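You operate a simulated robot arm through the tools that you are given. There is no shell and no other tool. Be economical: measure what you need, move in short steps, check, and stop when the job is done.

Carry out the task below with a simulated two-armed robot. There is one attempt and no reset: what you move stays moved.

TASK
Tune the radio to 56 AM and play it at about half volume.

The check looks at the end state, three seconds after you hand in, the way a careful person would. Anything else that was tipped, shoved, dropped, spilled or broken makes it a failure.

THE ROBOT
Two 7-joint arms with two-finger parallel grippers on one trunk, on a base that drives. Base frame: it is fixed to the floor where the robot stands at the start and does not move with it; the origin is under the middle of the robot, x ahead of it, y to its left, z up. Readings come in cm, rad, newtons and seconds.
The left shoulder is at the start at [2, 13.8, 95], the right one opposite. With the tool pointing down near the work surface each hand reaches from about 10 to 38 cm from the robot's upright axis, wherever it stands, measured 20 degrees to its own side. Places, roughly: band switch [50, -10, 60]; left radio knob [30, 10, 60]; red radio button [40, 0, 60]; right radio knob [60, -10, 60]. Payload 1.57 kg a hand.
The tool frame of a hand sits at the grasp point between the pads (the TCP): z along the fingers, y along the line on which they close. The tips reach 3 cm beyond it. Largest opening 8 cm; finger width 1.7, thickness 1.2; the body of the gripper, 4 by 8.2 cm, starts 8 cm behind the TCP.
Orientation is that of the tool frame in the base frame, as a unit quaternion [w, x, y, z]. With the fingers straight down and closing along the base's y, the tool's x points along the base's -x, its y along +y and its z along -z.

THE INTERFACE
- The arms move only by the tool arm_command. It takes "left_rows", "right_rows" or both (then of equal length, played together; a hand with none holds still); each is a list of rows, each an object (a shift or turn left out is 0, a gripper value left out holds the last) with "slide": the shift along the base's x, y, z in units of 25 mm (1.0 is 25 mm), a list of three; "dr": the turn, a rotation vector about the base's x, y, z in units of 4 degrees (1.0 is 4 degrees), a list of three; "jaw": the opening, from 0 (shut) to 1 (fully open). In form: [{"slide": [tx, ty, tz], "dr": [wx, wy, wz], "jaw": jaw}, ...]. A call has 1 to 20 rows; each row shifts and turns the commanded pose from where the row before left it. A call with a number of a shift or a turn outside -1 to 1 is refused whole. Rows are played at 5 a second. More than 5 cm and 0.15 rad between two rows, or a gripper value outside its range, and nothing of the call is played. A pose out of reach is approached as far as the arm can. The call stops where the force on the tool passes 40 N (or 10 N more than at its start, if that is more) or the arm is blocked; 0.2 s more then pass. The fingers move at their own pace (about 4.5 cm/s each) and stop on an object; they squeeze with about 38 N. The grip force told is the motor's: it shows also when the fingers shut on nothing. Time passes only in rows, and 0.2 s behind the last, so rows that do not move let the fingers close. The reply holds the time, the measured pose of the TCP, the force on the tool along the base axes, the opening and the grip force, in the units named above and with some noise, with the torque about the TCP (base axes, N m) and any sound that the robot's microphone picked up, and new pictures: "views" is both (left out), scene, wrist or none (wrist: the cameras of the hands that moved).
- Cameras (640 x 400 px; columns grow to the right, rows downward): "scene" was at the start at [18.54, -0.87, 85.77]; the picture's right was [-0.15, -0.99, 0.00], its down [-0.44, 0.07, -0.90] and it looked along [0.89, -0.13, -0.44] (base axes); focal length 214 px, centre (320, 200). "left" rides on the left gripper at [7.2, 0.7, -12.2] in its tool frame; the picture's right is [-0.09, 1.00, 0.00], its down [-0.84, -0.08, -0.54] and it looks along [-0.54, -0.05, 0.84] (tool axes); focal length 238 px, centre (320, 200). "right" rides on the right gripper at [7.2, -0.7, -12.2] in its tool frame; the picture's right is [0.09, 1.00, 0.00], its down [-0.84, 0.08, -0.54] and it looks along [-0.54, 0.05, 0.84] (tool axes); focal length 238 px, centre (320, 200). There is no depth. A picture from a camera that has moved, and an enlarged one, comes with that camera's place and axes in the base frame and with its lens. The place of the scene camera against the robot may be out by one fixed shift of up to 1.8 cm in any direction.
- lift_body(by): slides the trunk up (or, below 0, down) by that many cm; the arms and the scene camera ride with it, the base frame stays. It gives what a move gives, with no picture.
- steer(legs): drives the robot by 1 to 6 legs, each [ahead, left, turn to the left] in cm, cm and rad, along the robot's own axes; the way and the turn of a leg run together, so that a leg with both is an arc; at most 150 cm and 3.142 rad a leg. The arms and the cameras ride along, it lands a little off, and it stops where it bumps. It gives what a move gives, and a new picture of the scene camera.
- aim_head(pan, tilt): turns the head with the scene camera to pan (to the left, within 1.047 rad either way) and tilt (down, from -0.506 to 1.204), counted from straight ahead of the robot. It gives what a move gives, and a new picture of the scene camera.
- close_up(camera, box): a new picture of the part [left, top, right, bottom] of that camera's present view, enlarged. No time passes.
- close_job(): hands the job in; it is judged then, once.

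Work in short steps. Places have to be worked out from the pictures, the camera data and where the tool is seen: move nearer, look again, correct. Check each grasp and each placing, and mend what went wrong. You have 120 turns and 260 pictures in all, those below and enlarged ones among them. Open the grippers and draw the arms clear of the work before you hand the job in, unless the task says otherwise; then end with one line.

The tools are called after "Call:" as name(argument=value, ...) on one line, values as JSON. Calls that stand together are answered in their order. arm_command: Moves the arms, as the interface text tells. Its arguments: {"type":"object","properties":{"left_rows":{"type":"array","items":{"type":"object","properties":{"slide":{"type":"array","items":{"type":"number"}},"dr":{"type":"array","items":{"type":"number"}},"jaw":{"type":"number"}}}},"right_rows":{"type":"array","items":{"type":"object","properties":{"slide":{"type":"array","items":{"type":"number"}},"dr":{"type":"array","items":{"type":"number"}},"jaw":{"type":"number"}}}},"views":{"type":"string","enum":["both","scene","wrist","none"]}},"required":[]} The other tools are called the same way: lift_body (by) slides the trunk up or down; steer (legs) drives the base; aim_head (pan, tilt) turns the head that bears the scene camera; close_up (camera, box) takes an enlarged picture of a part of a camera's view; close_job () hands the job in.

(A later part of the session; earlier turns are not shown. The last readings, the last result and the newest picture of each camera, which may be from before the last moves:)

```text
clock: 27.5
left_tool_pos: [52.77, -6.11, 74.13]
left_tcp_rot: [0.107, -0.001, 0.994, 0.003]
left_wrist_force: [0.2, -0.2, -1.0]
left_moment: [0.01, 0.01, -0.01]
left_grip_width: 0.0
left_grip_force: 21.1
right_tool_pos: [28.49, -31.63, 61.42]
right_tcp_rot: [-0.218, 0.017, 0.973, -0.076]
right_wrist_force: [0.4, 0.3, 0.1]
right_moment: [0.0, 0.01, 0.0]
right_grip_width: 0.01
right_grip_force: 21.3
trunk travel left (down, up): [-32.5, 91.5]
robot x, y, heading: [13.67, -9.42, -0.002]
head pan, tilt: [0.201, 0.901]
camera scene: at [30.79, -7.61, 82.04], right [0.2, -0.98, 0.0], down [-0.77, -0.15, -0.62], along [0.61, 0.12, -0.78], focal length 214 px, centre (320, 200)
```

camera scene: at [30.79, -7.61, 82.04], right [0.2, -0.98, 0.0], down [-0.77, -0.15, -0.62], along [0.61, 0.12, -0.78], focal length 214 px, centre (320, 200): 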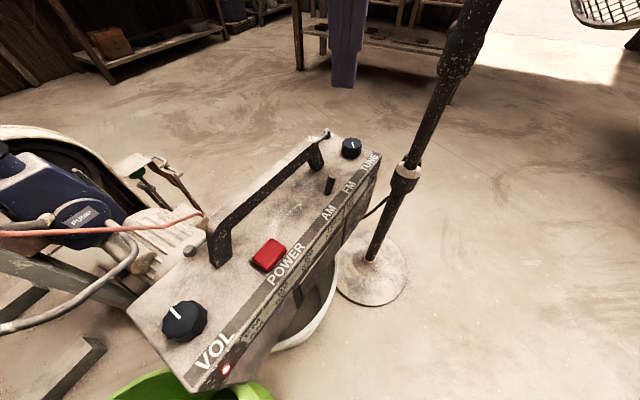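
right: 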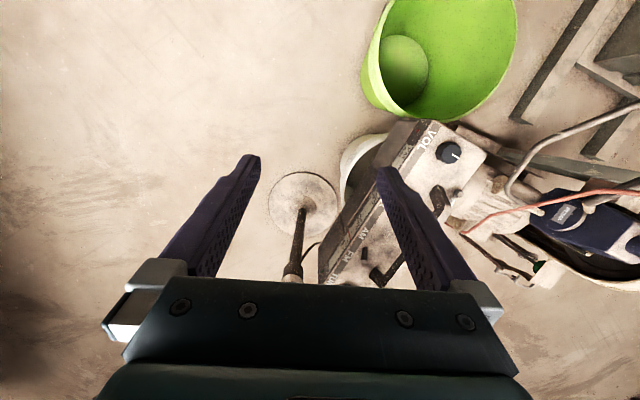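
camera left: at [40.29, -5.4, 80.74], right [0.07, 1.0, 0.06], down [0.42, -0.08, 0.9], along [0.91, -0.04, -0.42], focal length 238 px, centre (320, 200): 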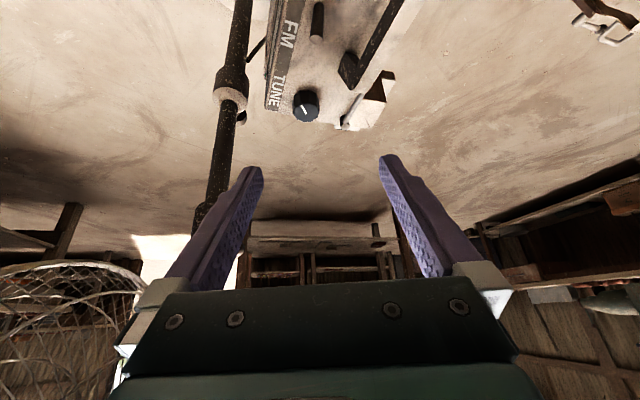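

Move above the spot between lever and TUNE and check from the wrist camera.

Call:
arm_command(left_rows=[{"slide": [0.4, 0, -0.8]}, {"slide": [0.4, 0, -0.8]}, {"slide": [0, 0, -1]}, {"slide": [0, 0, -1]}, {"slide": [0, 0, -0.6]}], views="both")

Call:
close_up(camera="scene", box=[280, 100, 400, 220])

Call:
close_up(camera="left", box=[240, 80, 400, 240])

```text
clock: 28.7
left_tool_pos: [54.77, -6.12, 63.58]
left_tcp_rot: [0.107, 0.0, 0.994, 0.003]
left_wrist_force: [-0.5, 0.0, 0.9]
left_moment: [-0.01, -0.01, 0.03]
left_grip_width: 0.0
left_grip_force: 21.2
right_tool_pos: [28.47, -31.61, 61.36]
right_tcp_rot: [-0.217, 0.018, 0.973, -0.075]
right_wrist_force: [-0.5, 0.6, 0.5]
right_moment: [0.06, -0.01, 0.0]
right_grip_width: 0.03
right_grip_force: 20.9
trunk travel left (down, up): [-32.5, 91.5]
robot x, y, heading: [13.74, -9.55, -0.005]
head pan, tilt: [0.201, 0.901]
camera scene: at [30.73, -7.61, 82.03], right [0.19, -0.98, 0.0], down [-0.77, -0.15, -0.62], along [0.61, 0.12, -0.78], focal length 214 px, centre (320, 200)
camera left: at [45.19, -5.55, 74.1], right [0.09, 1.0, 0.03], down [0.7, -0.08, 0.71], along [0.71, -0.04, -0.71], focal length 238 px, centre (320, 200)
```

scene: 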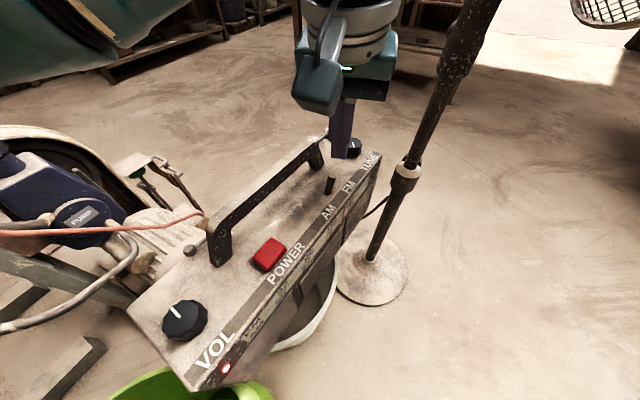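
left: 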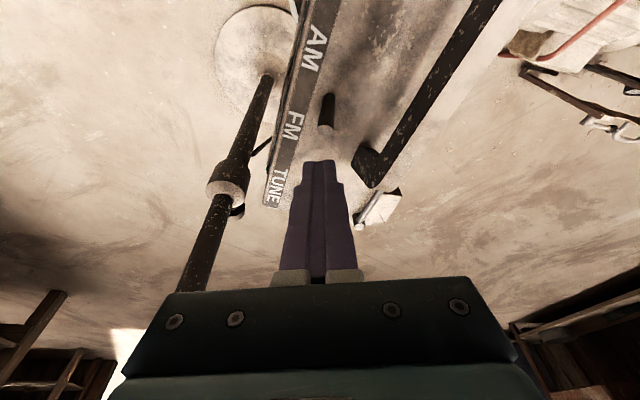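

```text
3.33 times, centred on (340, 160) of scene
camera zoom: at [30.73, -7.61, 82.03], right [0.19, -0.98, 0.0], down [-0.77, -0.15, -0.62], along [0.61, 0.12, -0.78], focal length 715 px, centre (253, 333)
```

zoom: 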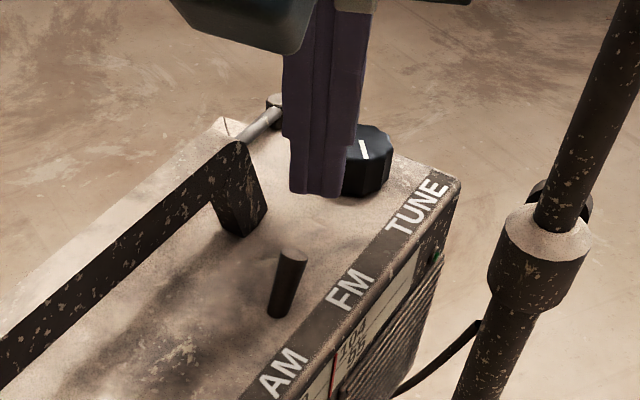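

```text
2.50 times, centred on (320, 160) of left
camera zoom: at [45.19, -5.55, 74.1], right [0.09, 1.0, 0.03], down [0.7, -0.08, 0.71], along [0.71, -0.04, -0.71], focal length 596 px, centre (320, 300)
```

zoom: 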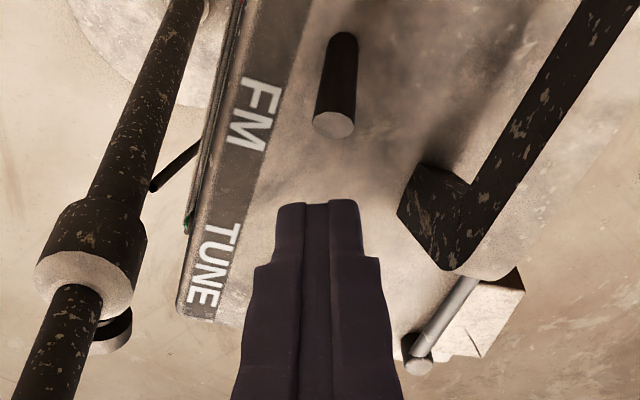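

Lever leans toward FM, top near (54.6,−5.4). Shift 1.6 cm further, descend behind it, verify.

Call:
arm_command(left_rows=[{"slide": [0.64, -0.05, 0]}, {"slide": [0, 0, -0.8]}, {"slide": [0, 0, -0.7]}, {"slide": [0, 0, -0.3]}], views="none")

Call:
close_up(camera="scene", box=[280, 100, 400, 220])

Call:
close_up(camera="left", box=[240, 60, 400, 220])

```text
clock: 29.7
left_tool_pos: [56.32, -6.02, 59.07]
left_tcp_rot: [0.106, 0.0, 0.994, 0.003]
left_wrist_force: [-0.8, 0.2, -0.2]
left_moment: [-0.02, 0.03, -0.03]
left_grip_width: 0.0
left_grip_force: 21.4
right_tool_pos: [28.59, -31.66, 61.33]
right_tcp_rot: [-0.218, 0.016, 0.973, -0.075]
right_wrist_force: [0.7, 0.0, 0.5]
right_moment: [-0.02, -0.02, 0.0]
right_grip_width: 0.01
right_grip_force: 21.3
trunk travel left (down, up): [-32.5, 91.5]
robot x, y, heading: [14.19, -9.49, -0.006]
head pan, tilt: [0.201, 0.901]
```

```text
3.33 times, centred on (340, 160) of scene
camera zoom: at [30.74, -7.61, 82.03], right [0.19, -0.98, 0.0], down [-0.77, -0.15, -0.62], along [0.61, 0.12, -0.78], focal length 715 px, centre (253, 333)
```

zoom: 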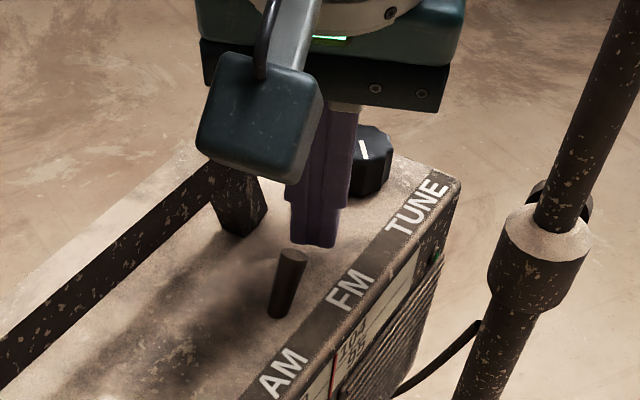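

```text
2.50 times, centred on (320, 140) of left
camera zoom: at [46.79, -5.52, 69.59], right [0.09, 1.0, 0.03], down [0.7, -0.08, 0.71], along [0.71, -0.04, -0.71], focal length 596 px, centre (320, 350)
```

zoom: 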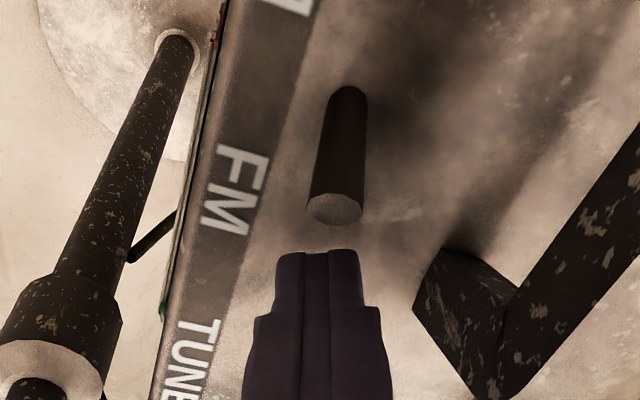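

Tips are behind the lever. Lower 5 mm and push toward AM in small steps.

Call:
arm_command(left_rows=[{"slide": [0, 0, -0.2]}, {"slide": [-0.3, 0.13, 0]}, {"slide": [-0.3, 0.13, 0]}, {"slide": [-0.3, 0.13, 0]}, {"slide": [-0.3, 0.13, 0]}], views="none")

Call:
close_up(camera="scene", box=[280, 100, 400, 220])

```text
clock: 30.9
left_tool_pos: [53.47, -4.8, 58.71]
left_tcp_rot: [0.106, -0.001, 0.994, 0.004]
left_wrist_force: [0.9, -0.1, 0.6]
left_moment: [0.0, -0.03, -0.01]
left_grip_width: 0.0
left_grip_force: 21.2
right_tool_pos: [28.57, -31.58, 61.4]
right_tcp_rot: [-0.218, 0.017, 0.973, -0.076]
right_wrist_force: [-0.3, 0.3, 0.1]
right_moment: [-0.01, 0.0, 0.01]
right_grip_width: 0.02
right_grip_force: 21.4
trunk travel left (down, up): [-32.5, 91.5]
robot x, y, heading: [13.86, -9.39, -0.005]
head pan, tilt: [0.201, 0.901]
```

```text
3.33 times, centred on (340, 160) of scene
camera zoom: at [30.81, -7.62, 82.04], right [0.19, -0.98, 0.0], down [-0.77, -0.15, -0.62], along [0.61, 0.12, -0.78], focal length 715 px, centre (253, 333)
```

zoom: 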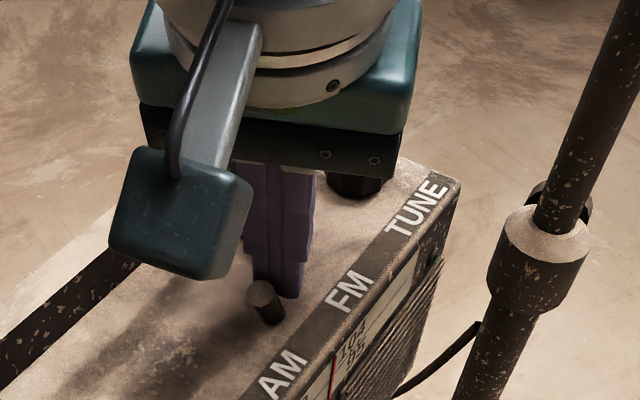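

The lever has swung toward AM. One more small push to reach its stop.

Call:
arm_command(left_rows=[{"slide": [-0.25, 0.1, 0]}, {"slide": [-0.25, 0.1, 0]}, {}], views="none")

Call:
close_up(camera="scene", box=[280, 100, 400, 220])

```text
clock: 31.7
left_tool_pos: [52.28, -4.49, 58.78]
left_tcp_rot: [0.107, -0.001, 0.994, 0.004]
left_wrist_force: [3.5, -2.4, 5.5]
left_moment: [-0.14, -0.07, 0.01]
left_grip_width: 0.02
left_grip_force: 21.2
right_tool_pos: [28.66, -31.55, 61.38]
right_tcp_rot: [-0.217, 0.017, 0.973, -0.076]
right_wrist_force: [0.9, -0.3, 0.4]
right_moment: [-0.04, -0.01, 0.02]
right_grip_width: 0.0
right_grip_force: 21.4
trunk travel left (down, up): [-32.5, 91.5]
robot x, y, heading: [13.72, -9.6, -0.009]
head pan, tilt: [0.201, 0.901]
```

```text
3.33 times, centred on (340, 160) of scene
camera zoom: at [30.89, -7.67, 82.06], right [0.19, -0.98, 0.0], down [-0.77, -0.15, -0.62], along [0.61, 0.12, -0.78], focal length 715 px, centre (253, 333)
```

zoom: 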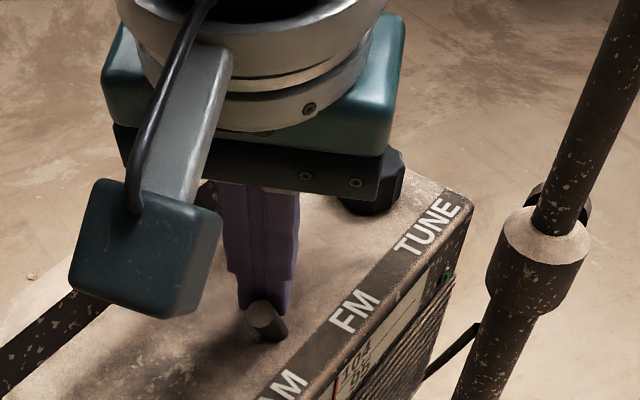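

The stop is reached, and the radio shifted slightly under the push. Back off at once and compare.

Call:
arm_command(left_rows=[{"slide": [0.4, -0.17, 0.1]}, {"slide": [0.1, 0, 1]}, {"slide": [0, 0, 1]}, {"slide": [0, 0, 1]}, {"slide": [-1, 0, 1]}, {"slide": [-1, 0, 0]}], views="scene")

Call:
close_up(camera="scene", box=[280, 100, 400, 220])

```text
clock: 33.1
left_tool_pos: [48.23, -4.75, 68.97]
left_tcp_rot: [0.106, -0.001, 0.994, 0.004]
left_wrist_force: [0.3, 0.2, 0.0]
left_moment: [0.0, -0.01, 0.02]
left_grip_width: 0.0
left_grip_force: 21.4
right_tool_pos: [28.44, -31.61, 61.48]
right_tcp_rot: [-0.218, 0.017, 0.973, -0.075]
right_wrist_force: [-0.2, 0.6, -0.5]
right_moment: [0.0, 0.01, -0.02]
right_grip_width: 0.0
right_grip_force: 21.4
trunk travel left (down, up): [-32.5, 91.5]
robot x, y, heading: [13.86, -9.14, -0.004]
head pan, tilt: [0.201, 0.901]
camera scene: at [30.7, -7.61, 82.02], right [0.2, -0.98, 0.0], down [-0.77, -0.15, -0.62], along [0.61, 0.12, -0.78], focal length 214 px, centre (320, 200)
```

scene: 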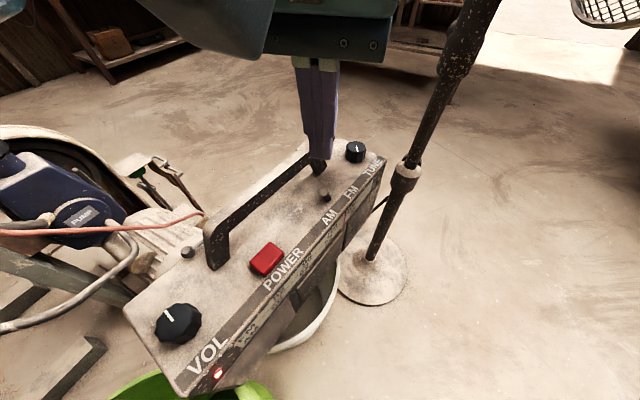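

```text
3.33 times, centred on (340, 160) of scene
camera zoom: at [30.7, -7.61, 82.02], right [0.2, -0.98, 0.0], down [-0.77, -0.15, -0.62], along [0.61, 0.12, -0.78], focal length 715 px, centre (253, 333)
```

zoom: 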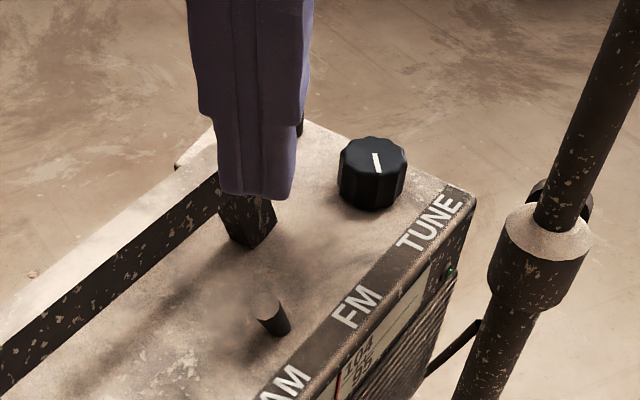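

The radio stayed put on its bucket, turned by a couple of degrees; lever now leans to AM. I check the right wrist camera's view and a dial close-up before gripping TUNE.

Call:
close_up(camera="right", box=[0, 0, 640, 400])

Call:
close_up(camera="scene", box=[180, 170, 400, 390])

Call:
close_up(camera="left", box=[200, 60, 420, 260])

```text
1.00 times, centred on (320, 200) of right (not enlarged: the box is as wide or as high as the picture)
camera zoom: at [27.02, -30.13, 75.46], right [-0.08, 0.99, -0.11], down [0.99, 0.1, 0.12], along [0.13, -0.1, -0.99], focal length 238 px, centre (320, 200)
```

zoom: 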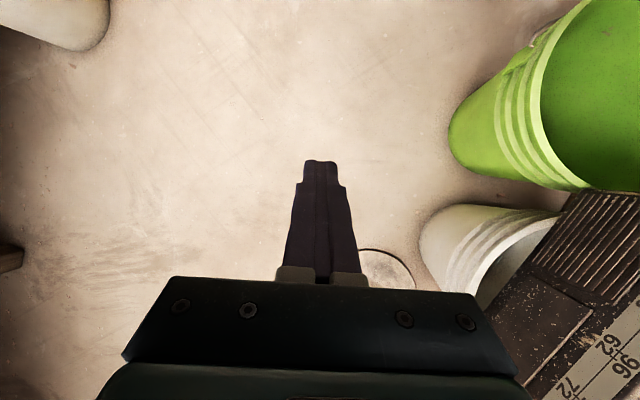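

```text
1.82 times, centred on (290, 280) of scene
camera zoom: at [30.7, -7.61, 82.02], right [0.2, -0.98, 0.0], down [-0.77, -0.15, -0.62], along [0.61, 0.12, -0.78], focal length 390 px, centre (374, 54)
```

zoom: 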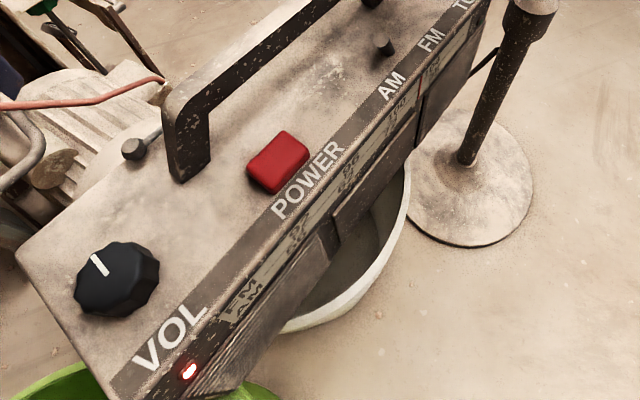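

```text
2.00 times, centred on (310, 160) of left
camera zoom: at [38.65, -4.29, 79.35], right [0.09, 1.0, 0.03], down [0.7, -0.08, 0.7], along [0.7, -0.04, -0.71], focal length 477 px, centre (340, 280)
```

zoom: 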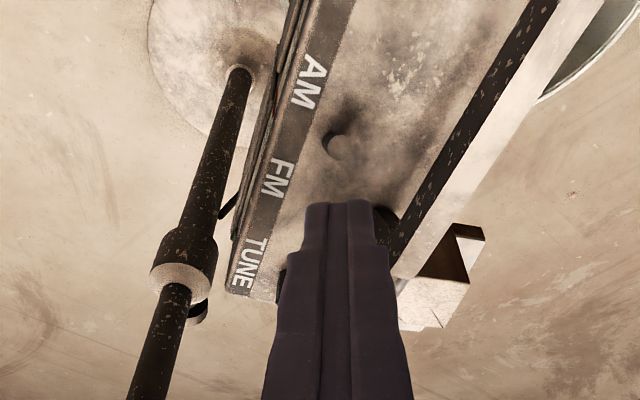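

I'll swing the right hand so its camera watches the dial (TCP stays in place, well clear of the radio).

Call:
arm_command(right_rows=[{"dr": [1, 0, 0]}, {"dr": [1, 0, 0]}, {"dr": [1, 0, 0]}, {"dr": [1, 0, 0]}, {"dr": [1, 0, 0]}, {"dr": [1, 0, 0]}, {"dr": [1, 0, 0]}, {"dr": [1, 0, 0]}, {"dr": [1, 0, 0]}, {"dr": [1, 0, 0]}], views="wrist")

```text
clock: 35.3
left_tool_pos: [48.38, -4.77, 68.94]
left_tcp_rot: [0.106, -0.001, 0.994, 0.003]
left_wrist_force: [0.2, 0.2, -0.6]
left_moment: [0.01, 0.02, -0.02]
left_grip_width: 0.0
left_grip_force: 21.1
right_tool_pos: [28.54, -31.63, 61.34]
right_tcp_rot: [-0.211, -0.059, 0.94, 0.262]
right_wrist_force: [0.6, 0.1, -0.5]
right_moment: [0.02, -0.02, 0.01]
right_grip_width: 0.0
right_grip_force: 21.6
trunk travel left (down, up): [-32.5, 91.5]
robot x, y, heading: [13.87, -9.29, -0.004]
head pan, tilt: [0.201, 0.901]
camera right: at [27.05, -39.55, 73.17], right [-0.08, 0.83, 0.55], down [0.99, 0.0, 0.15], along [0.13, 0.56, -0.82], focal length 238 px, centre (320, 200)
```

right: 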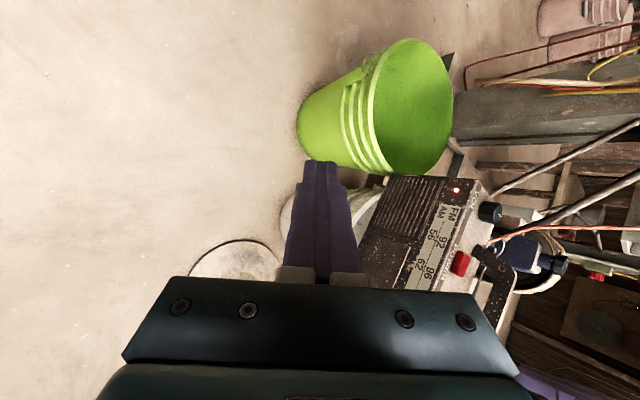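

Very good; pitch it forward so it takes in the whole scale.

Call:
arm_command(right_rows=[{"dr": [0, -1, 0]}, {"dr": [0, -1, 0]}, {"dr": [0, -1, 0]}, {"dr": [0, -1, 0]}, {"dr": [0, -1, 0]}, {"dr": [0, -1, 0]}, {"dr": [0, -1, 0]}, {"dr": [0, -1, 0]}, {"dr": [0, -1, 0]}], views="wrist")

```text
clock: 37.3
left_tool_pos: [48.39, -4.83, 68.94]
left_tcp_rot: [0.107, 0.0, 0.994, 0.003]
left_wrist_force: [-1.2, -0.3, 0.3]
left_moment: [0.0, -0.01, 0.01]
left_grip_width: 0.01
left_grip_force: 21.5
right_tool_pos: [28.45, -31.63, 61.51]
right_tcp_rot: [0.091, -0.136, 0.959, 0.232]
right_wrist_force: [0.9, -0.3, 0.2]
right_moment: [0.02, -0.02, -0.02]
right_grip_width: 0.0
right_grip_force: 21.4
trunk travel left (down, up): [-32.5, 91.5]
robot x, y, heading: [14.03, -9.33, -0.004]
head pan, tilt: [0.201, 0.901]
camera right: at [20.43, -39.53, 70.2], right [-0.39, 0.83, 0.4], down [0.71, 0.0, 0.71], along [0.59, 0.56, -0.59], focal length 238 px, centre (320, 200)
```

right: 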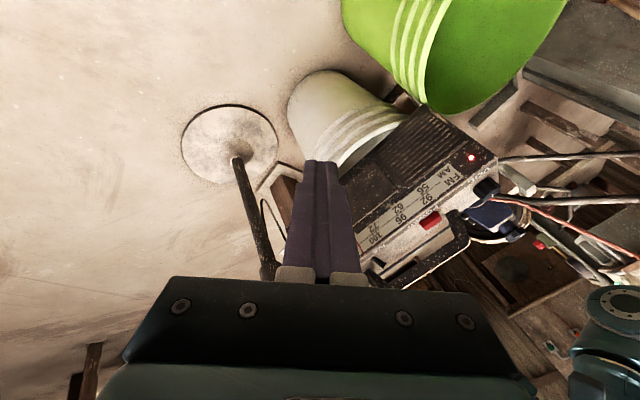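

Call:
arm_command(right_rows=[{"dr": [0, -1, 0]}, {"dr": [0, -1, 0], "slide": [0, -0.6, 0]}, {"dr": [0, -1, 0], "slide": [0, -0.6, 0]}, {"dr": [0, -1, 0], "slide": [0, -0.6, 0]}, {"dr": [0, -1, 0], "slide": [0, -0.6, 0]}], views="wrist")

Call:
close_up(camera="right", box=[330, 100, 530, 280])

```text
clock: 38.5
left_tool_pos: [48.08, -4.91, 68.89]
left_tcp_rot: [0.106, -0.001, 0.994, 0.003]
left_wrist_force: [0.4, 0.4, -0.5]
left_moment: [0.0, -0.02, 0.01]
left_grip_width: 0.02
left_grip_force: 21.4
right_tool_pos: [28.39, -37.66, 61.55]
right_tcp_rot: [0.257, -0.175, 0.928, 0.205]
right_wrist_force: [0.9, -0.4, -0.3]
right_moment: [-0.04, -0.02, 0.02]
right_grip_width: 0.0
right_grip_force: 21.5
trunk travel left (down, up): [-32.5, 91.5]
robot x, y, heading: [13.89, -9.4, -0.001]
head pan, tilt: [0.201, 0.901]
camera right: at [17.89, -45.56, 67.07], right [-0.5, 0.83, 0.24], down [0.42, 0.0, 0.91], along [0.75, 0.56, -0.35], focal length 238 px, centre (320, 200)
```

right: 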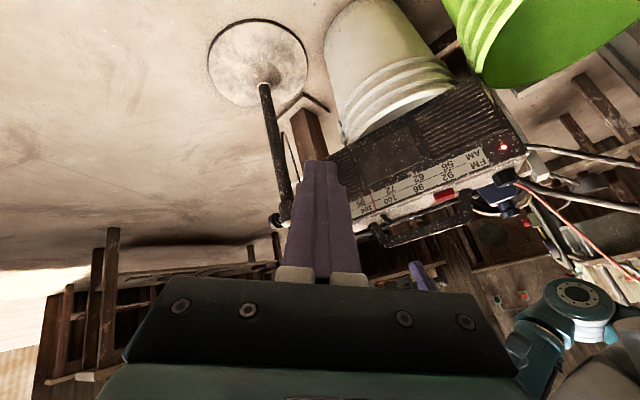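

```text
2.22 times, centred on (430, 190) of right
camera zoom: at [17.89, -45.56, 67.07], right [-0.5, 0.83, 0.24], down [0.42, 0.0, 0.91], along [0.75, 0.56, -0.35], focal length 530 px, centre (76, 222)
```

zoom: 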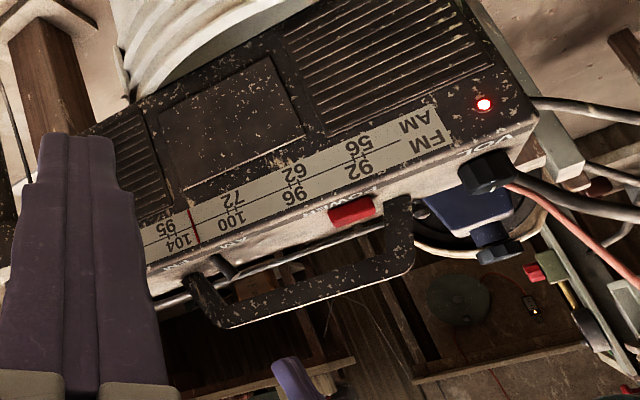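

Now I have a clear dial monitor: needle between 72 and 95; it must go left to 56. Next bring the left hand over TUNE, jaw at 5.6 cm.

Call:
arm_command(left_rows=[{"slide": [0.8, -0.2, 0], "dr": [0, -1, 0], "jaw": 0.7}, {"slide": [0.8, -0.2, 0], "dr": [0, -1, 0]}, {"slide": [0.8, -0.2, 0], "dr": [0, -1, 0]}, {"slide": [0.8, -0.2, 0]}, {"slide": [0.8, 0, 0]}], views="both")

Call:
close_up(camera="left", box=[220, 60, 420, 260])

Call:
close_up(camera="scene", box=[280, 60, 420, 200])

```text
clock: 39.7
left_tool_pos: [58.54, -6.62, 68.86]
left_tcp_rot: [0.209, 0.0, 0.978, 0.004]
left_wrist_force: [0.5, 0.5, -0.3]
left_moment: [0.0, 0.0, -0.01]
left_grip_width: 5.6
left_grip_force: 0.1
right_tool_pos: [28.47, -37.6, 61.5]
right_tcp_rot: [0.255, -0.175, 0.929, 0.204]
right_wrist_force: [-0.2, -0.1, -0.4]
right_moment: [-0.02, 0.0, 0.02]
right_grip_width: 0.02
right_grip_force: 21.6
trunk travel left (down, up): [-32.5, 91.5]
robot x, y, heading: [13.82, -9.55, -0.007]
head pan, tilt: [0.201, 0.901]
camera scene: at [30.78, -7.61, 82.04], right [0.2, -0.98, 0.0], down [-0.77, -0.15, -0.62], along [0.61, 0.12, -0.78], focal length 214 px, centre (320, 200)
camera left: at [46.99, -6.18, 77.03], right [0.08, 1.0, 0.05], down [0.54, -0.08, 0.84], along [0.84, -0.04, -0.55], focal length 238 px, centre (320, 200)
```

scene: 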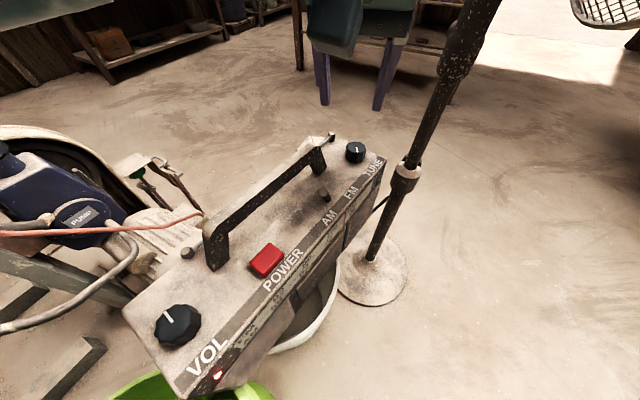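
left: 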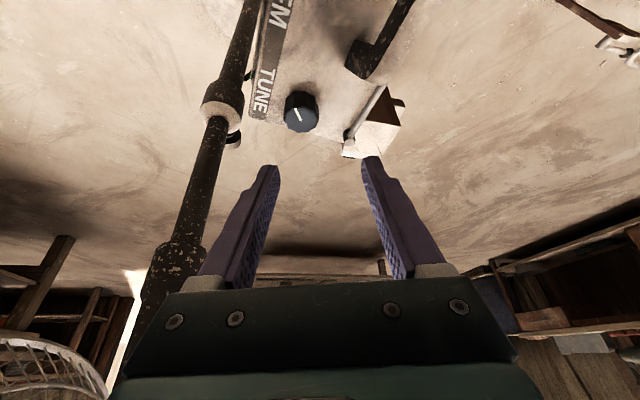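

```text
2.00 times, centred on (320, 160) of left
camera zoom: at [46.99, -6.18, 77.03], right [0.08, 1.0, 0.05], down [0.54, -0.08, 0.84], along [0.84, -0.04, -0.55], focal length 477 px, centre (320, 280)
```

zoom: 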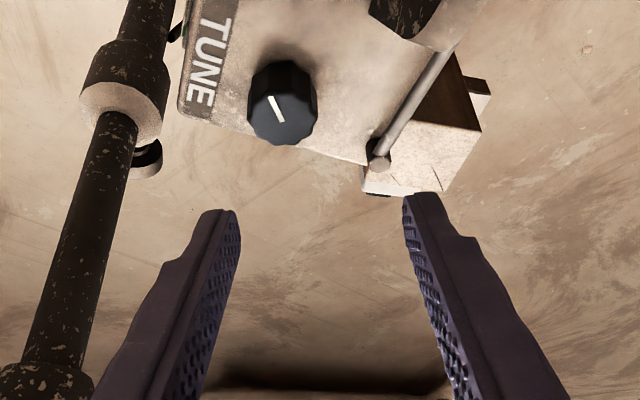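

```text
2.86 times, centred on (350, 130) of scene
camera zoom: at [30.78, -7.61, 82.04], right [0.2, -0.98, 0.0], down [-0.77, -0.15, -0.62], along [0.61, 0.12, -0.78], focal length 613 px, centre (234, 400)
```

zoom: 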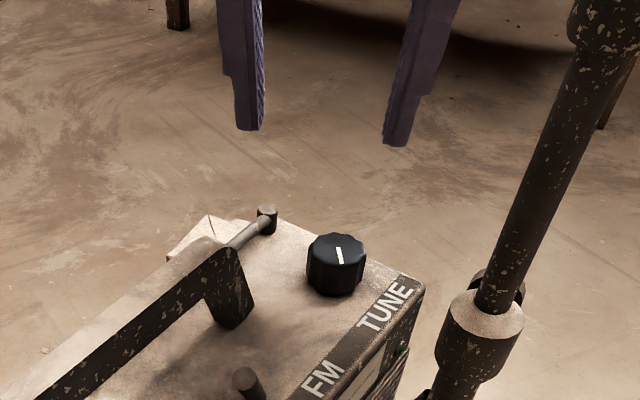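

TUNE judged at ≈(61.7,−8.1), top z≈58. Narrow the jaw to 4.8 cm and go to 4 cm above grasp height to check centring.

Call:
arm_command(left_rows=[{"slide": [0.5, -0.3, -0.6], "jaw": 0.6}, {"slide": [0.44, -0.3, -0.8]}, {"slide": [0, 0, -0.9]}], views="none")

Call:
close_up(camera="left", box=[220, 60, 420, 260])

Call:
close_up(camera="scene", box=[290, 80, 410, 200])

```text
clock: 40.5
left_tool_pos: [60.77, -8.21, 63.11]
left_tcp_rot: [0.21, -0.001, 0.978, 0.004]
left_wrist_force: [-0.4, -0.4, -0.5]
left_moment: [-0.01, 0.01, -0.02]
left_grip_width: 4.8
left_grip_force: 0.2
right_tool_pos: [28.44, -37.54, 61.56]
right_tcp_rot: [0.255, -0.174, 0.929, 0.204]
right_wrist_force: [0.5, -0.2, 0.0]
right_moment: [-0.02, 0.03, 0.04]
right_grip_width: 0.0
right_grip_force: 20.8
trunk travel left (down, up): [-32.5, 91.5]
robot x, y, heading: [13.83, -9.59, -0.004]
head pan, tilt: [0.201, 0.901]
```

```text
2.00 times, centred on (320, 160) of left
camera zoom: at [49.3, -7.83, 71.21], right [0.08, 1.0, 0.05], down [0.54, -0.08, 0.84], along [0.84, -0.04, -0.55], focal length 477 px, centre (320, 280)
```

zoom: 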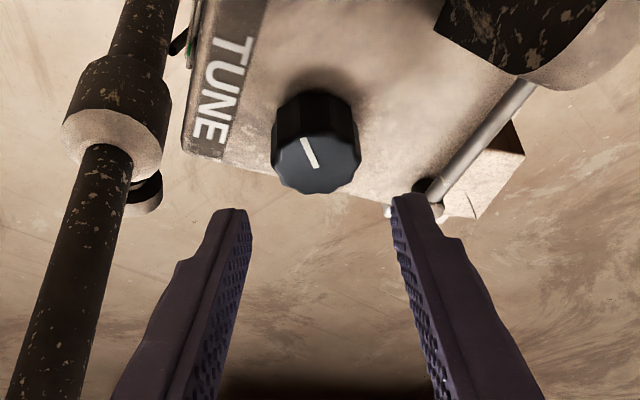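

```text
3.33 times, centred on (350, 140) of scene
camera zoom: at [30.7, -7.6, 82.03], right [0.2, -0.98, 0.0], down [-0.77, -0.15, -0.62], along [0.61, 0.12, -0.78], focal length 715 px, centre (220, 400)
```

zoom: 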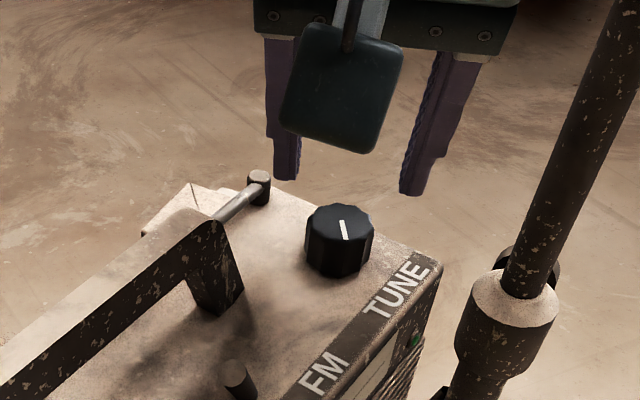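

Centred within about a millimetre. Descend around the knob.

Call:
arm_command(left_rows=[{"slide": [0, 0, -0.8]}, {"slide": [0, 0, -0.5]}, {"slide": [0, 0, -0.4]}], views="none")

Call:
close_up(camera="left", box=[220, 80, 420, 280])

Call:
close_up(camera="scene", box=[290, 80, 410, 200])

```text
clock: 41.3
left_tool_pos: [60.71, -8.43, 58.91]
left_tcp_rot: [0.209, -0.001, 0.978, 0.003]
left_wrist_force: [-0.4, -0.7, -0.4]
left_moment: [0.01, 0.01, 0.04]
left_grip_width: 4.8
left_grip_force: 0.1
right_tool_pos: [28.46, -37.69, 61.53]
right_tcp_rot: [0.254, -0.175, 0.929, 0.205]
right_wrist_force: [-0.2, 0.8, 0.5]
right_moment: [0.02, 0.0, -0.01]
right_grip_width: 0.02
right_grip_force: 21.4
trunk travel left (down, up): [-32.5, 91.5]
robot x, y, heading: [13.77, -9.47, -0.004]
head pan, tilt: [0.201, 0.901]
```

```text
2.00 times, centred on (320, 180) of left
camera zoom: at [49.24, -7.84, 67.08], right [0.08, 1.0, 0.04], down [0.54, -0.08, 0.84], along [0.84, -0.04, -0.55], focal length 477 px, centre (320, 240)
```

zoom: 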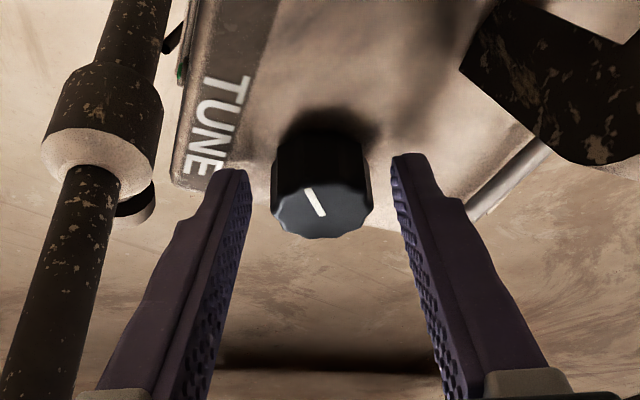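

```text
3.33 times, centred on (350, 140) of scene
camera zoom: at [30.74, -7.61, 82.03], right [0.19, -0.98, 0.0], down [-0.77, -0.15, -0.62], along [0.61, 0.12, -0.78], focal length 715 px, centre (220, 400)
```

zoom: 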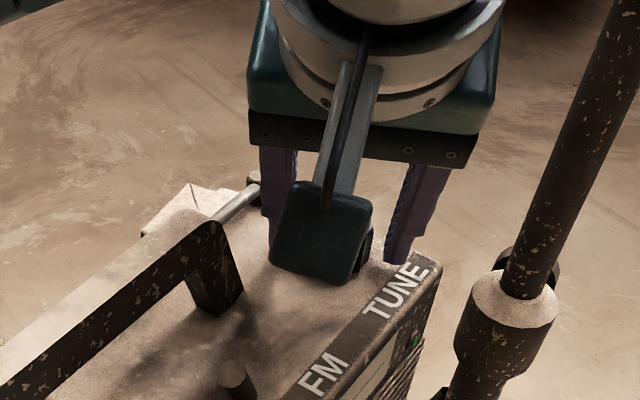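

Knob well centred between pads. Close in steps.

Call:
arm_command(left_rows=[{"slide": [0, 0.05, 0], "jaw": 0.52}, {"jaw": 0.48}, {"jaw": 0.45}, {"jaw": 0.45}], views="none")

Call:
close_up(camera="left", box=[220, 80, 420, 280])

```text
clock: 42.3
left_tool_pos: [60.8, -8.22, 58.86]
left_tcp_rot: [0.209, -0.001, 0.978, 0.002]
left_wrist_force: [0.2, -0.2, 0.5]
left_moment: [0.01, -0.01, 0.02]
left_grip_width: 3.62
left_grip_force: 0.0
right_tool_pos: [28.53, -37.66, 61.54]
right_tcp_rot: [0.255, -0.175, 0.929, 0.205]
right_wrist_force: [0.1, 0.1, -0.2]
right_moment: [-0.02, -0.02, -0.01]
right_grip_width: 0.0
right_grip_force: 21.4
trunk travel left (down, up): [-32.5, 91.5]
robot x, y, heading: [13.94, -9.74, -0.008]
head pan, tilt: [0.201, 0.901]
```

```text
2.00 times, centred on (320, 180) of left
camera zoom: at [49.25, -7.72, 67.11], right [0.08, 1.0, 0.04], down [0.54, -0.08, 0.84], along [0.84, -0.04, -0.55], focal length 477 px, centre (320, 240)
```

zoom: 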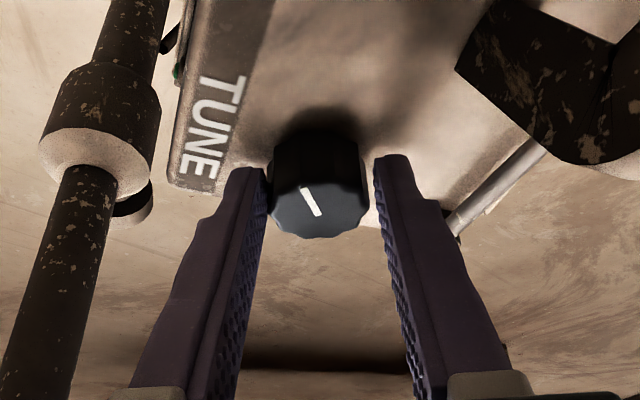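

Knob is about 3.1 cm wide. Shift 1 mm back and close on.

Call:
arm_command(left_rows=[{"slide": [0, -0.04, 0]}, {"jaw": 0.41}, {"jaw": 0.38}, {"jaw": 0.35}, {"jaw": 0.35}], views="none")

Call:
close_up(camera="left", box=[220, 80, 420, 280])

```text
clock: 43.5
left_tool_pos: [60.7, -8.33, 59.06]
left_tcp_rot: [0.21, -0.001, 0.978, 0.003]
left_wrist_force: [0.1, -1.7, 1.5]
left_moment: [-0.17, 0.15, -0.04]
left_grip_width: 3.33
left_grip_force: 38.3
right_tool_pos: [28.5, -37.62, 61.6]
right_tcp_rot: [0.255, -0.174, 0.929, 0.205]
right_wrist_force: [-1.1, -1.1, 0.0]
right_moment: [0.01, 0.0, 0.02]
right_grip_width: 0.01
right_grip_force: 21.7
trunk travel left (down, up): [-32.5, 91.5]
robot x, y, heading: [13.85, -9.52, -0.006]
head pan, tilt: [0.201, 0.901]
```

```text
2.00 times, centred on (320, 180) of left
camera zoom: at [49.23, -7.83, 67.17], right [0.08, 1.0, 0.04], down [0.54, -0.08, 0.84], along [0.84, -0.04, -0.55], focal length 477 px, centre (320, 240)
```

zoom: 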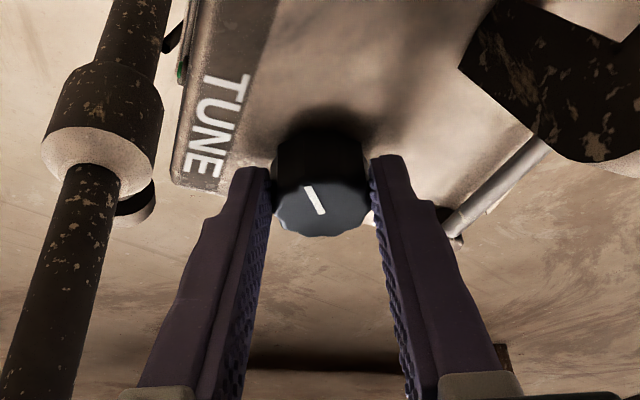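

Gripped squarely with little side force. Turn 12° counter-clockwise (compensating for the TCP offset) and watch needle and torque.

Call:
arm_command(left_rows=[{"dr": [0, 0, 1], "slide": [0.001, -0.022, 0]}, {"dr": [0, 0, 1], "slide": [0.002, -0.022, 0]}, {"dr": [0, 0, 1], "slide": [0.004, -0.022, 0]}, {}], views="none")

Call:
close_up(camera="right", box=[330, 100, 530, 280])

Call:
close_up(camera="left", box=[220, 80, 420, 280])

```text
clock: 44.7
left_tool_pos: [62.19, -4.93, 58.72]
left_tcp_rot: [0.219, -0.119, 0.967, 0.048]
left_wrist_force: [3.4, -0.5, 18.6]
left_moment: [-0.56, -0.73, -0.06]
left_grip_width: 3.31
left_grip_force: 37.5
right_tool_pos: [28.7, -37.64, 61.56]
right_tcp_rot: [0.257, -0.176, 0.928, 0.204]
right_wrist_force: [-0.2, 0.3, -0.1]
right_moment: [-0.01, -0.03, -0.02]
right_grip_width: 0.0
right_grip_force: 21.4
trunk travel left (down, up): [-32.5, 91.5]
robot x, y, heading: [13.7, -9.77, -0.006]
head pan, tilt: [0.201, 0.901]
stopped in row 4 (left hand): the arm was blocked; the commanded pose is now the measured one
```

```text
2.22 times, centred on (430, 190) of right
camera zoom: at [18.16, -45.56, 67.08], right [-0.5, 0.83, 0.24], down [0.42, 0.0, 0.91], along [0.75, 0.56, -0.35], focal length 530 px, centre (76, 222)
```

zoom: 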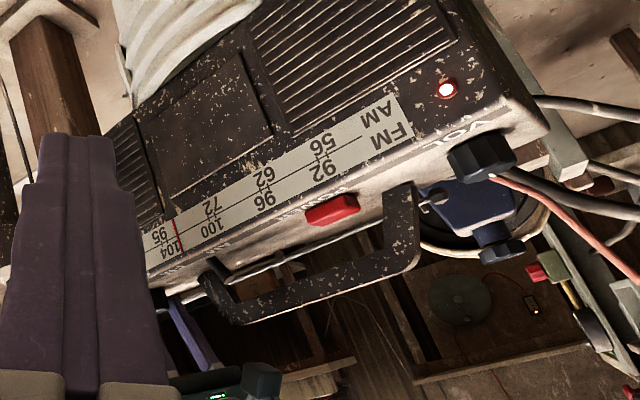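

```text
2.00 times, centred on (320, 180) of left
camera zoom: at [50.77, -7.71, 66.59], right [-0.17, 0.98, 0.08], down [0.53, 0.02, 0.85], along [0.83, 0.19, -0.52], focal length 477 px, centre (320, 240)
```

zoom: 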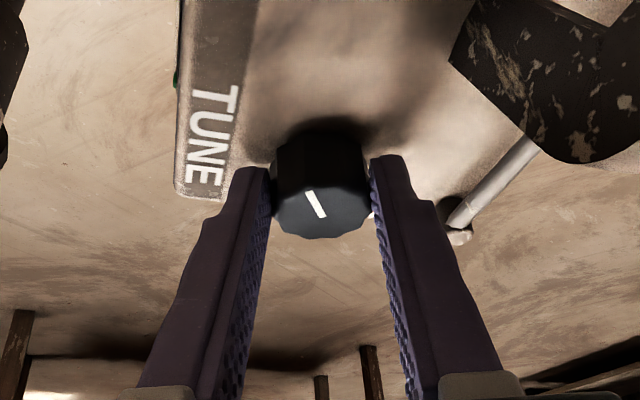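

The radio moved with the hand; I look at the scene at once.

Call:
close_up(camera="scene", box=[0, 0, 640, 400])

Call:
close_up(camera="right", box=[0, 0, 640, 400])

```text
1.00 times, centred on (320, 200) of scene (not enlarged: the box is as wide or as high as the picture)
camera zoom: at [31.57, -8.24, 82.84], right [0.11, -0.99, 0.0], down [-0.71, -0.08, -0.7], along [0.69, 0.07, -0.72], focal length 214 px, centre (320, 200)
```

zoom: 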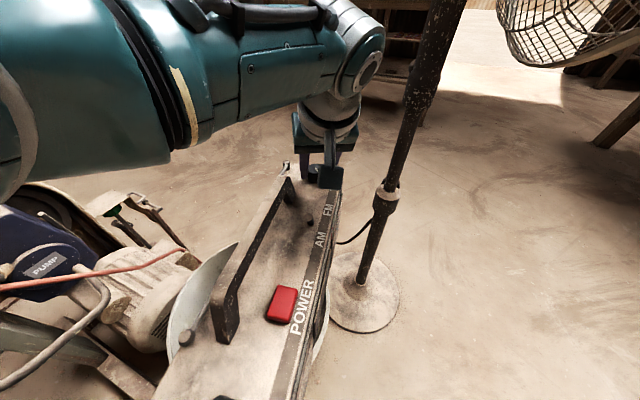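

```text
1.00 times, centred on (320, 200) of right (not enlarged: the box is as wide or as high as the picture)
camera zoom: at [18.16, -45.56, 67.08], right [-0.5, 0.83, 0.24], down [0.42, 0.0, 0.91], along [0.75, 0.56, -0.35], focal length 238 px, centre (320, 200)
```

zoom: 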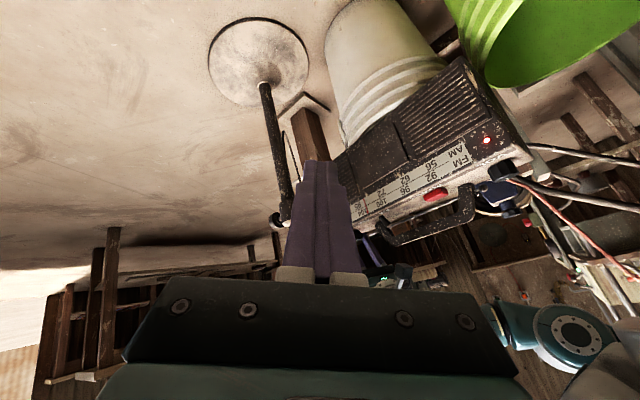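

The left elbow brushed the head and the radio swung with the hand (needle itself unchanged). I release the knob now.

Call:
arm_command(left_rows=[{"jaw": 0.45}, {"jaw": 0.6}, {}], views="scene")

Call:
close_up(camera="left", box=[0, 0, 640, 400])

```text
clock: 45.5
left_tool_pos: [61.74, -4.85, 58.32]
left_tcp_rot: [0.212, -0.121, 0.968, 0.052]
left_wrist_force: [0.4, 0.3, 0.5]
left_moment: [0.02, 0.03, 0.0]
left_grip_width: 4.8
left_grip_force: 0.1
right_tool_pos: [28.5, -37.61, 61.59]
right_tcp_rot: [0.255, -0.175, 0.929, 0.205]
right_wrist_force: [0.5, -0.3, -0.2]
right_moment: [-0.02, 0.05, 0.0]
right_grip_width: 0.0
right_grip_force: 21.3
trunk travel left (down, up): [-32.5, 91.5]
robot x, y, heading: [13.96, -9.63, -0.003]
head pan, tilt: [0.201, 0.901]
camera scene: at [31.35, -8.2, 82.77], right [0.11, -0.99, 0.0], down [-0.72, -0.08, -0.69], along [0.69, 0.07, -0.72], focal length 214 px, centre (320, 200)
```

scene: 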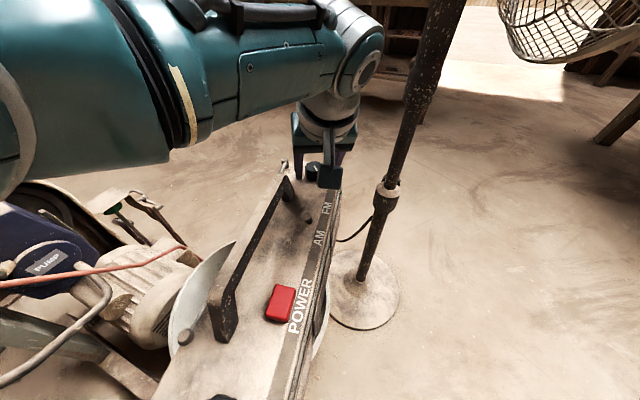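

```text
1.00 times, centred on (320, 200) of left (not enlarged: the box is as wide or as high as the picture)
camera zoom: at [50.42, -7.58, 66.42], right [-0.17, 0.98, 0.09], down [0.54, 0.02, 0.84], along [0.82, 0.19, -0.53], focal length 238 px, centre (320, 200)
```

zoom: 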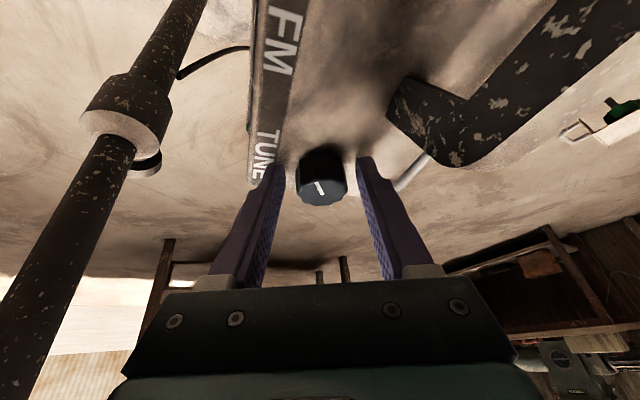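

Released cleanly. Raise the hand slowly off the knob.

Call:
arm_command(left_rows=[{"slide": [0, 0, 0.5]}, {"slide": [0, 0, 0.5]}, {"slide": [0, 0, 0.6]}, {"slide": [0, 0, 0.6]}], views="scene")

```text
clock: 46.5
left_tool_pos: [61.65, -5.1, 63.83]
left_tcp_rot: [0.213, -0.121, 0.968, 0.051]
left_wrist_force: [1.8, 0.6, 0.3]
left_moment: [0.02, -0.01, 0.0]
left_grip_width: 4.81
left_grip_force: 0.0
right_tool_pos: [28.49, -37.62, 61.54]
right_tcp_rot: [0.255, -0.174, 0.929, 0.205]
right_wrist_force: [-0.3, -1.3, -0.7]
right_moment: [0.02, 0.02, -0.02]
right_grip_width: 0.0
right_grip_force: 21.4
trunk travel left (down, up): [-32.5, 91.5]
robot x, y, heading: [13.83, -9.67, -0.004]
head pan, tilt: [0.201, 0.901]
camera scene: at [31.38, -7.47, 83.02], right [0.19, -0.98, 0.0], down [-0.69, -0.14, -0.71], along [0.7, 0.14, -0.7], focal length 214 px, centre (320, 200)
```

scene: 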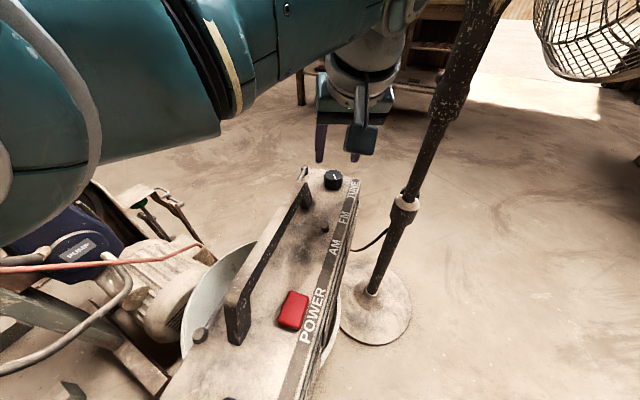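

Free again. The arm reaches inward at its limit, so the elbow crowds the head. I'll retract the left hand up and back, then look around with the right camera toward my own trunk to learn how close I can drive.

Call:
arm_command(left_rows=[{"slide": [-0.2, 0, 0.8]}, {"slide": [-0.8, 0.2, 0.8]}, {"slide": [-1, 0.3, 0.8], "dr": [0, 0, -1]}, {"slide": [-1, 0.4, 0.4], "dr": [0, 0, -1]}, {"slide": [-1, 0.4, 0], "dr": [0, 0, -1]}, {"slide": [-1, 0.4, 0]}, {"slide": [-1, 0.4, 0]}, {"slide": [-1, 0.4, 0]}], views="scene")

Call:
arm_command(right_rows=[{"dr": [0, 0, 1]}, {"dr": [0, 0, 1]}, {"dr": [0, 0, 1]}, {"dr": [0, 0, 1]}, {"dr": [0, 0, 1]}, {"dr": [0, 0, 1]}, {"dr": [0, 0, 1]}, {"dr": [0, 0, 1]}, {"dr": [0, 0, 1]}, {"dr": [0, 0, 1]}, {"dr": [0, 0, 1]}], views="wrist")

```text
clock: 48.5
left_tool_pos: [44.66, 6.5, 69.23]
left_tcp_rot: [0.214, -0.04, 0.971, 0.098]
left_wrist_force: [0.6, -0.4, -0.3]
left_moment: [0.0, 0.02, -0.02]
left_grip_width: 4.79
left_grip_force: 0.0
left hand out of reach, approached as far as the arm can: row 8
right_tool_pos: [28.58, -37.63, 61.54]
right_tcp_rot: [0.255, -0.175, 0.929, 0.205]
right_wrist_force: [-0.4, -0.3, -0.6]
right_moment: [0.0, 0.02, -0.03]
right_grip_width: 0.02
right_grip_force: 21.1
trunk travel left (down, up): [-32.5, 91.5]
robot x, y, heading: [13.88, -9.54, -0.002]
head pan, tilt: [0.201, 0.901]
stopped in row 8 (left hand): the arm was blocked; the commanded pose is now the measured one
camera scene: at [29.28, -4.87, 81.6], right [0.58, -0.81, 0.0], down [-0.67, -0.48, -0.57], along [0.47, 0.33, -0.82], focal length 214 px, centre (320, 200)
```

scene: 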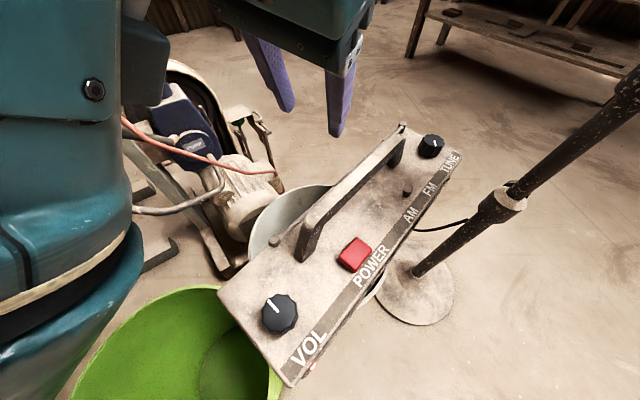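

```text
clock: 50.8
left_tool_pos: [44.56, 6.75, 69.13]
left_tcp_rot: [0.212, -0.042, 0.971, 0.1]
left_wrist_force: [-0.1, 0.5, -0.4]
left_moment: [0.01, -0.01, -0.01]
left_grip_width: 4.81
left_grip_force: 0.0
right_tool_pos: [27.49, -35.63, 60.89]
right_tcp_rot: [0.205, -0.432, 0.822, 0.311]
right_wrist_force: [0.8, -0.2, 0.4]
right_moment: [0.0, 0.01, 0.0]
right_grip_width: 0.0
right_grip_force: 21.4
trunk travel left (down, up): [-32.5, 91.5]
robot x, y, heading: [13.73, -9.52, 0.001]
head pan, tilt: [0.201, 0.901]
stopped in row 11 (right hand): the arm was blocked; the commanded pose is now the measured one
camera right: at [23.16, -48.57, 65.16], right [-0.88, 0.38, 0.28], down [0.35, 0.15, 0.92], along [0.31, 0.91, -0.26], focal length 238 px, centre (320, 200)
```

right: 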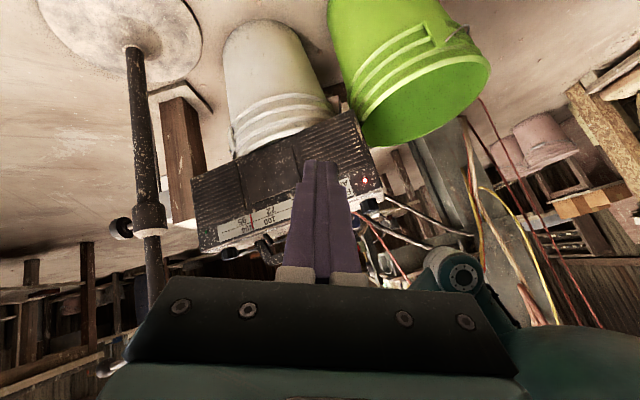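

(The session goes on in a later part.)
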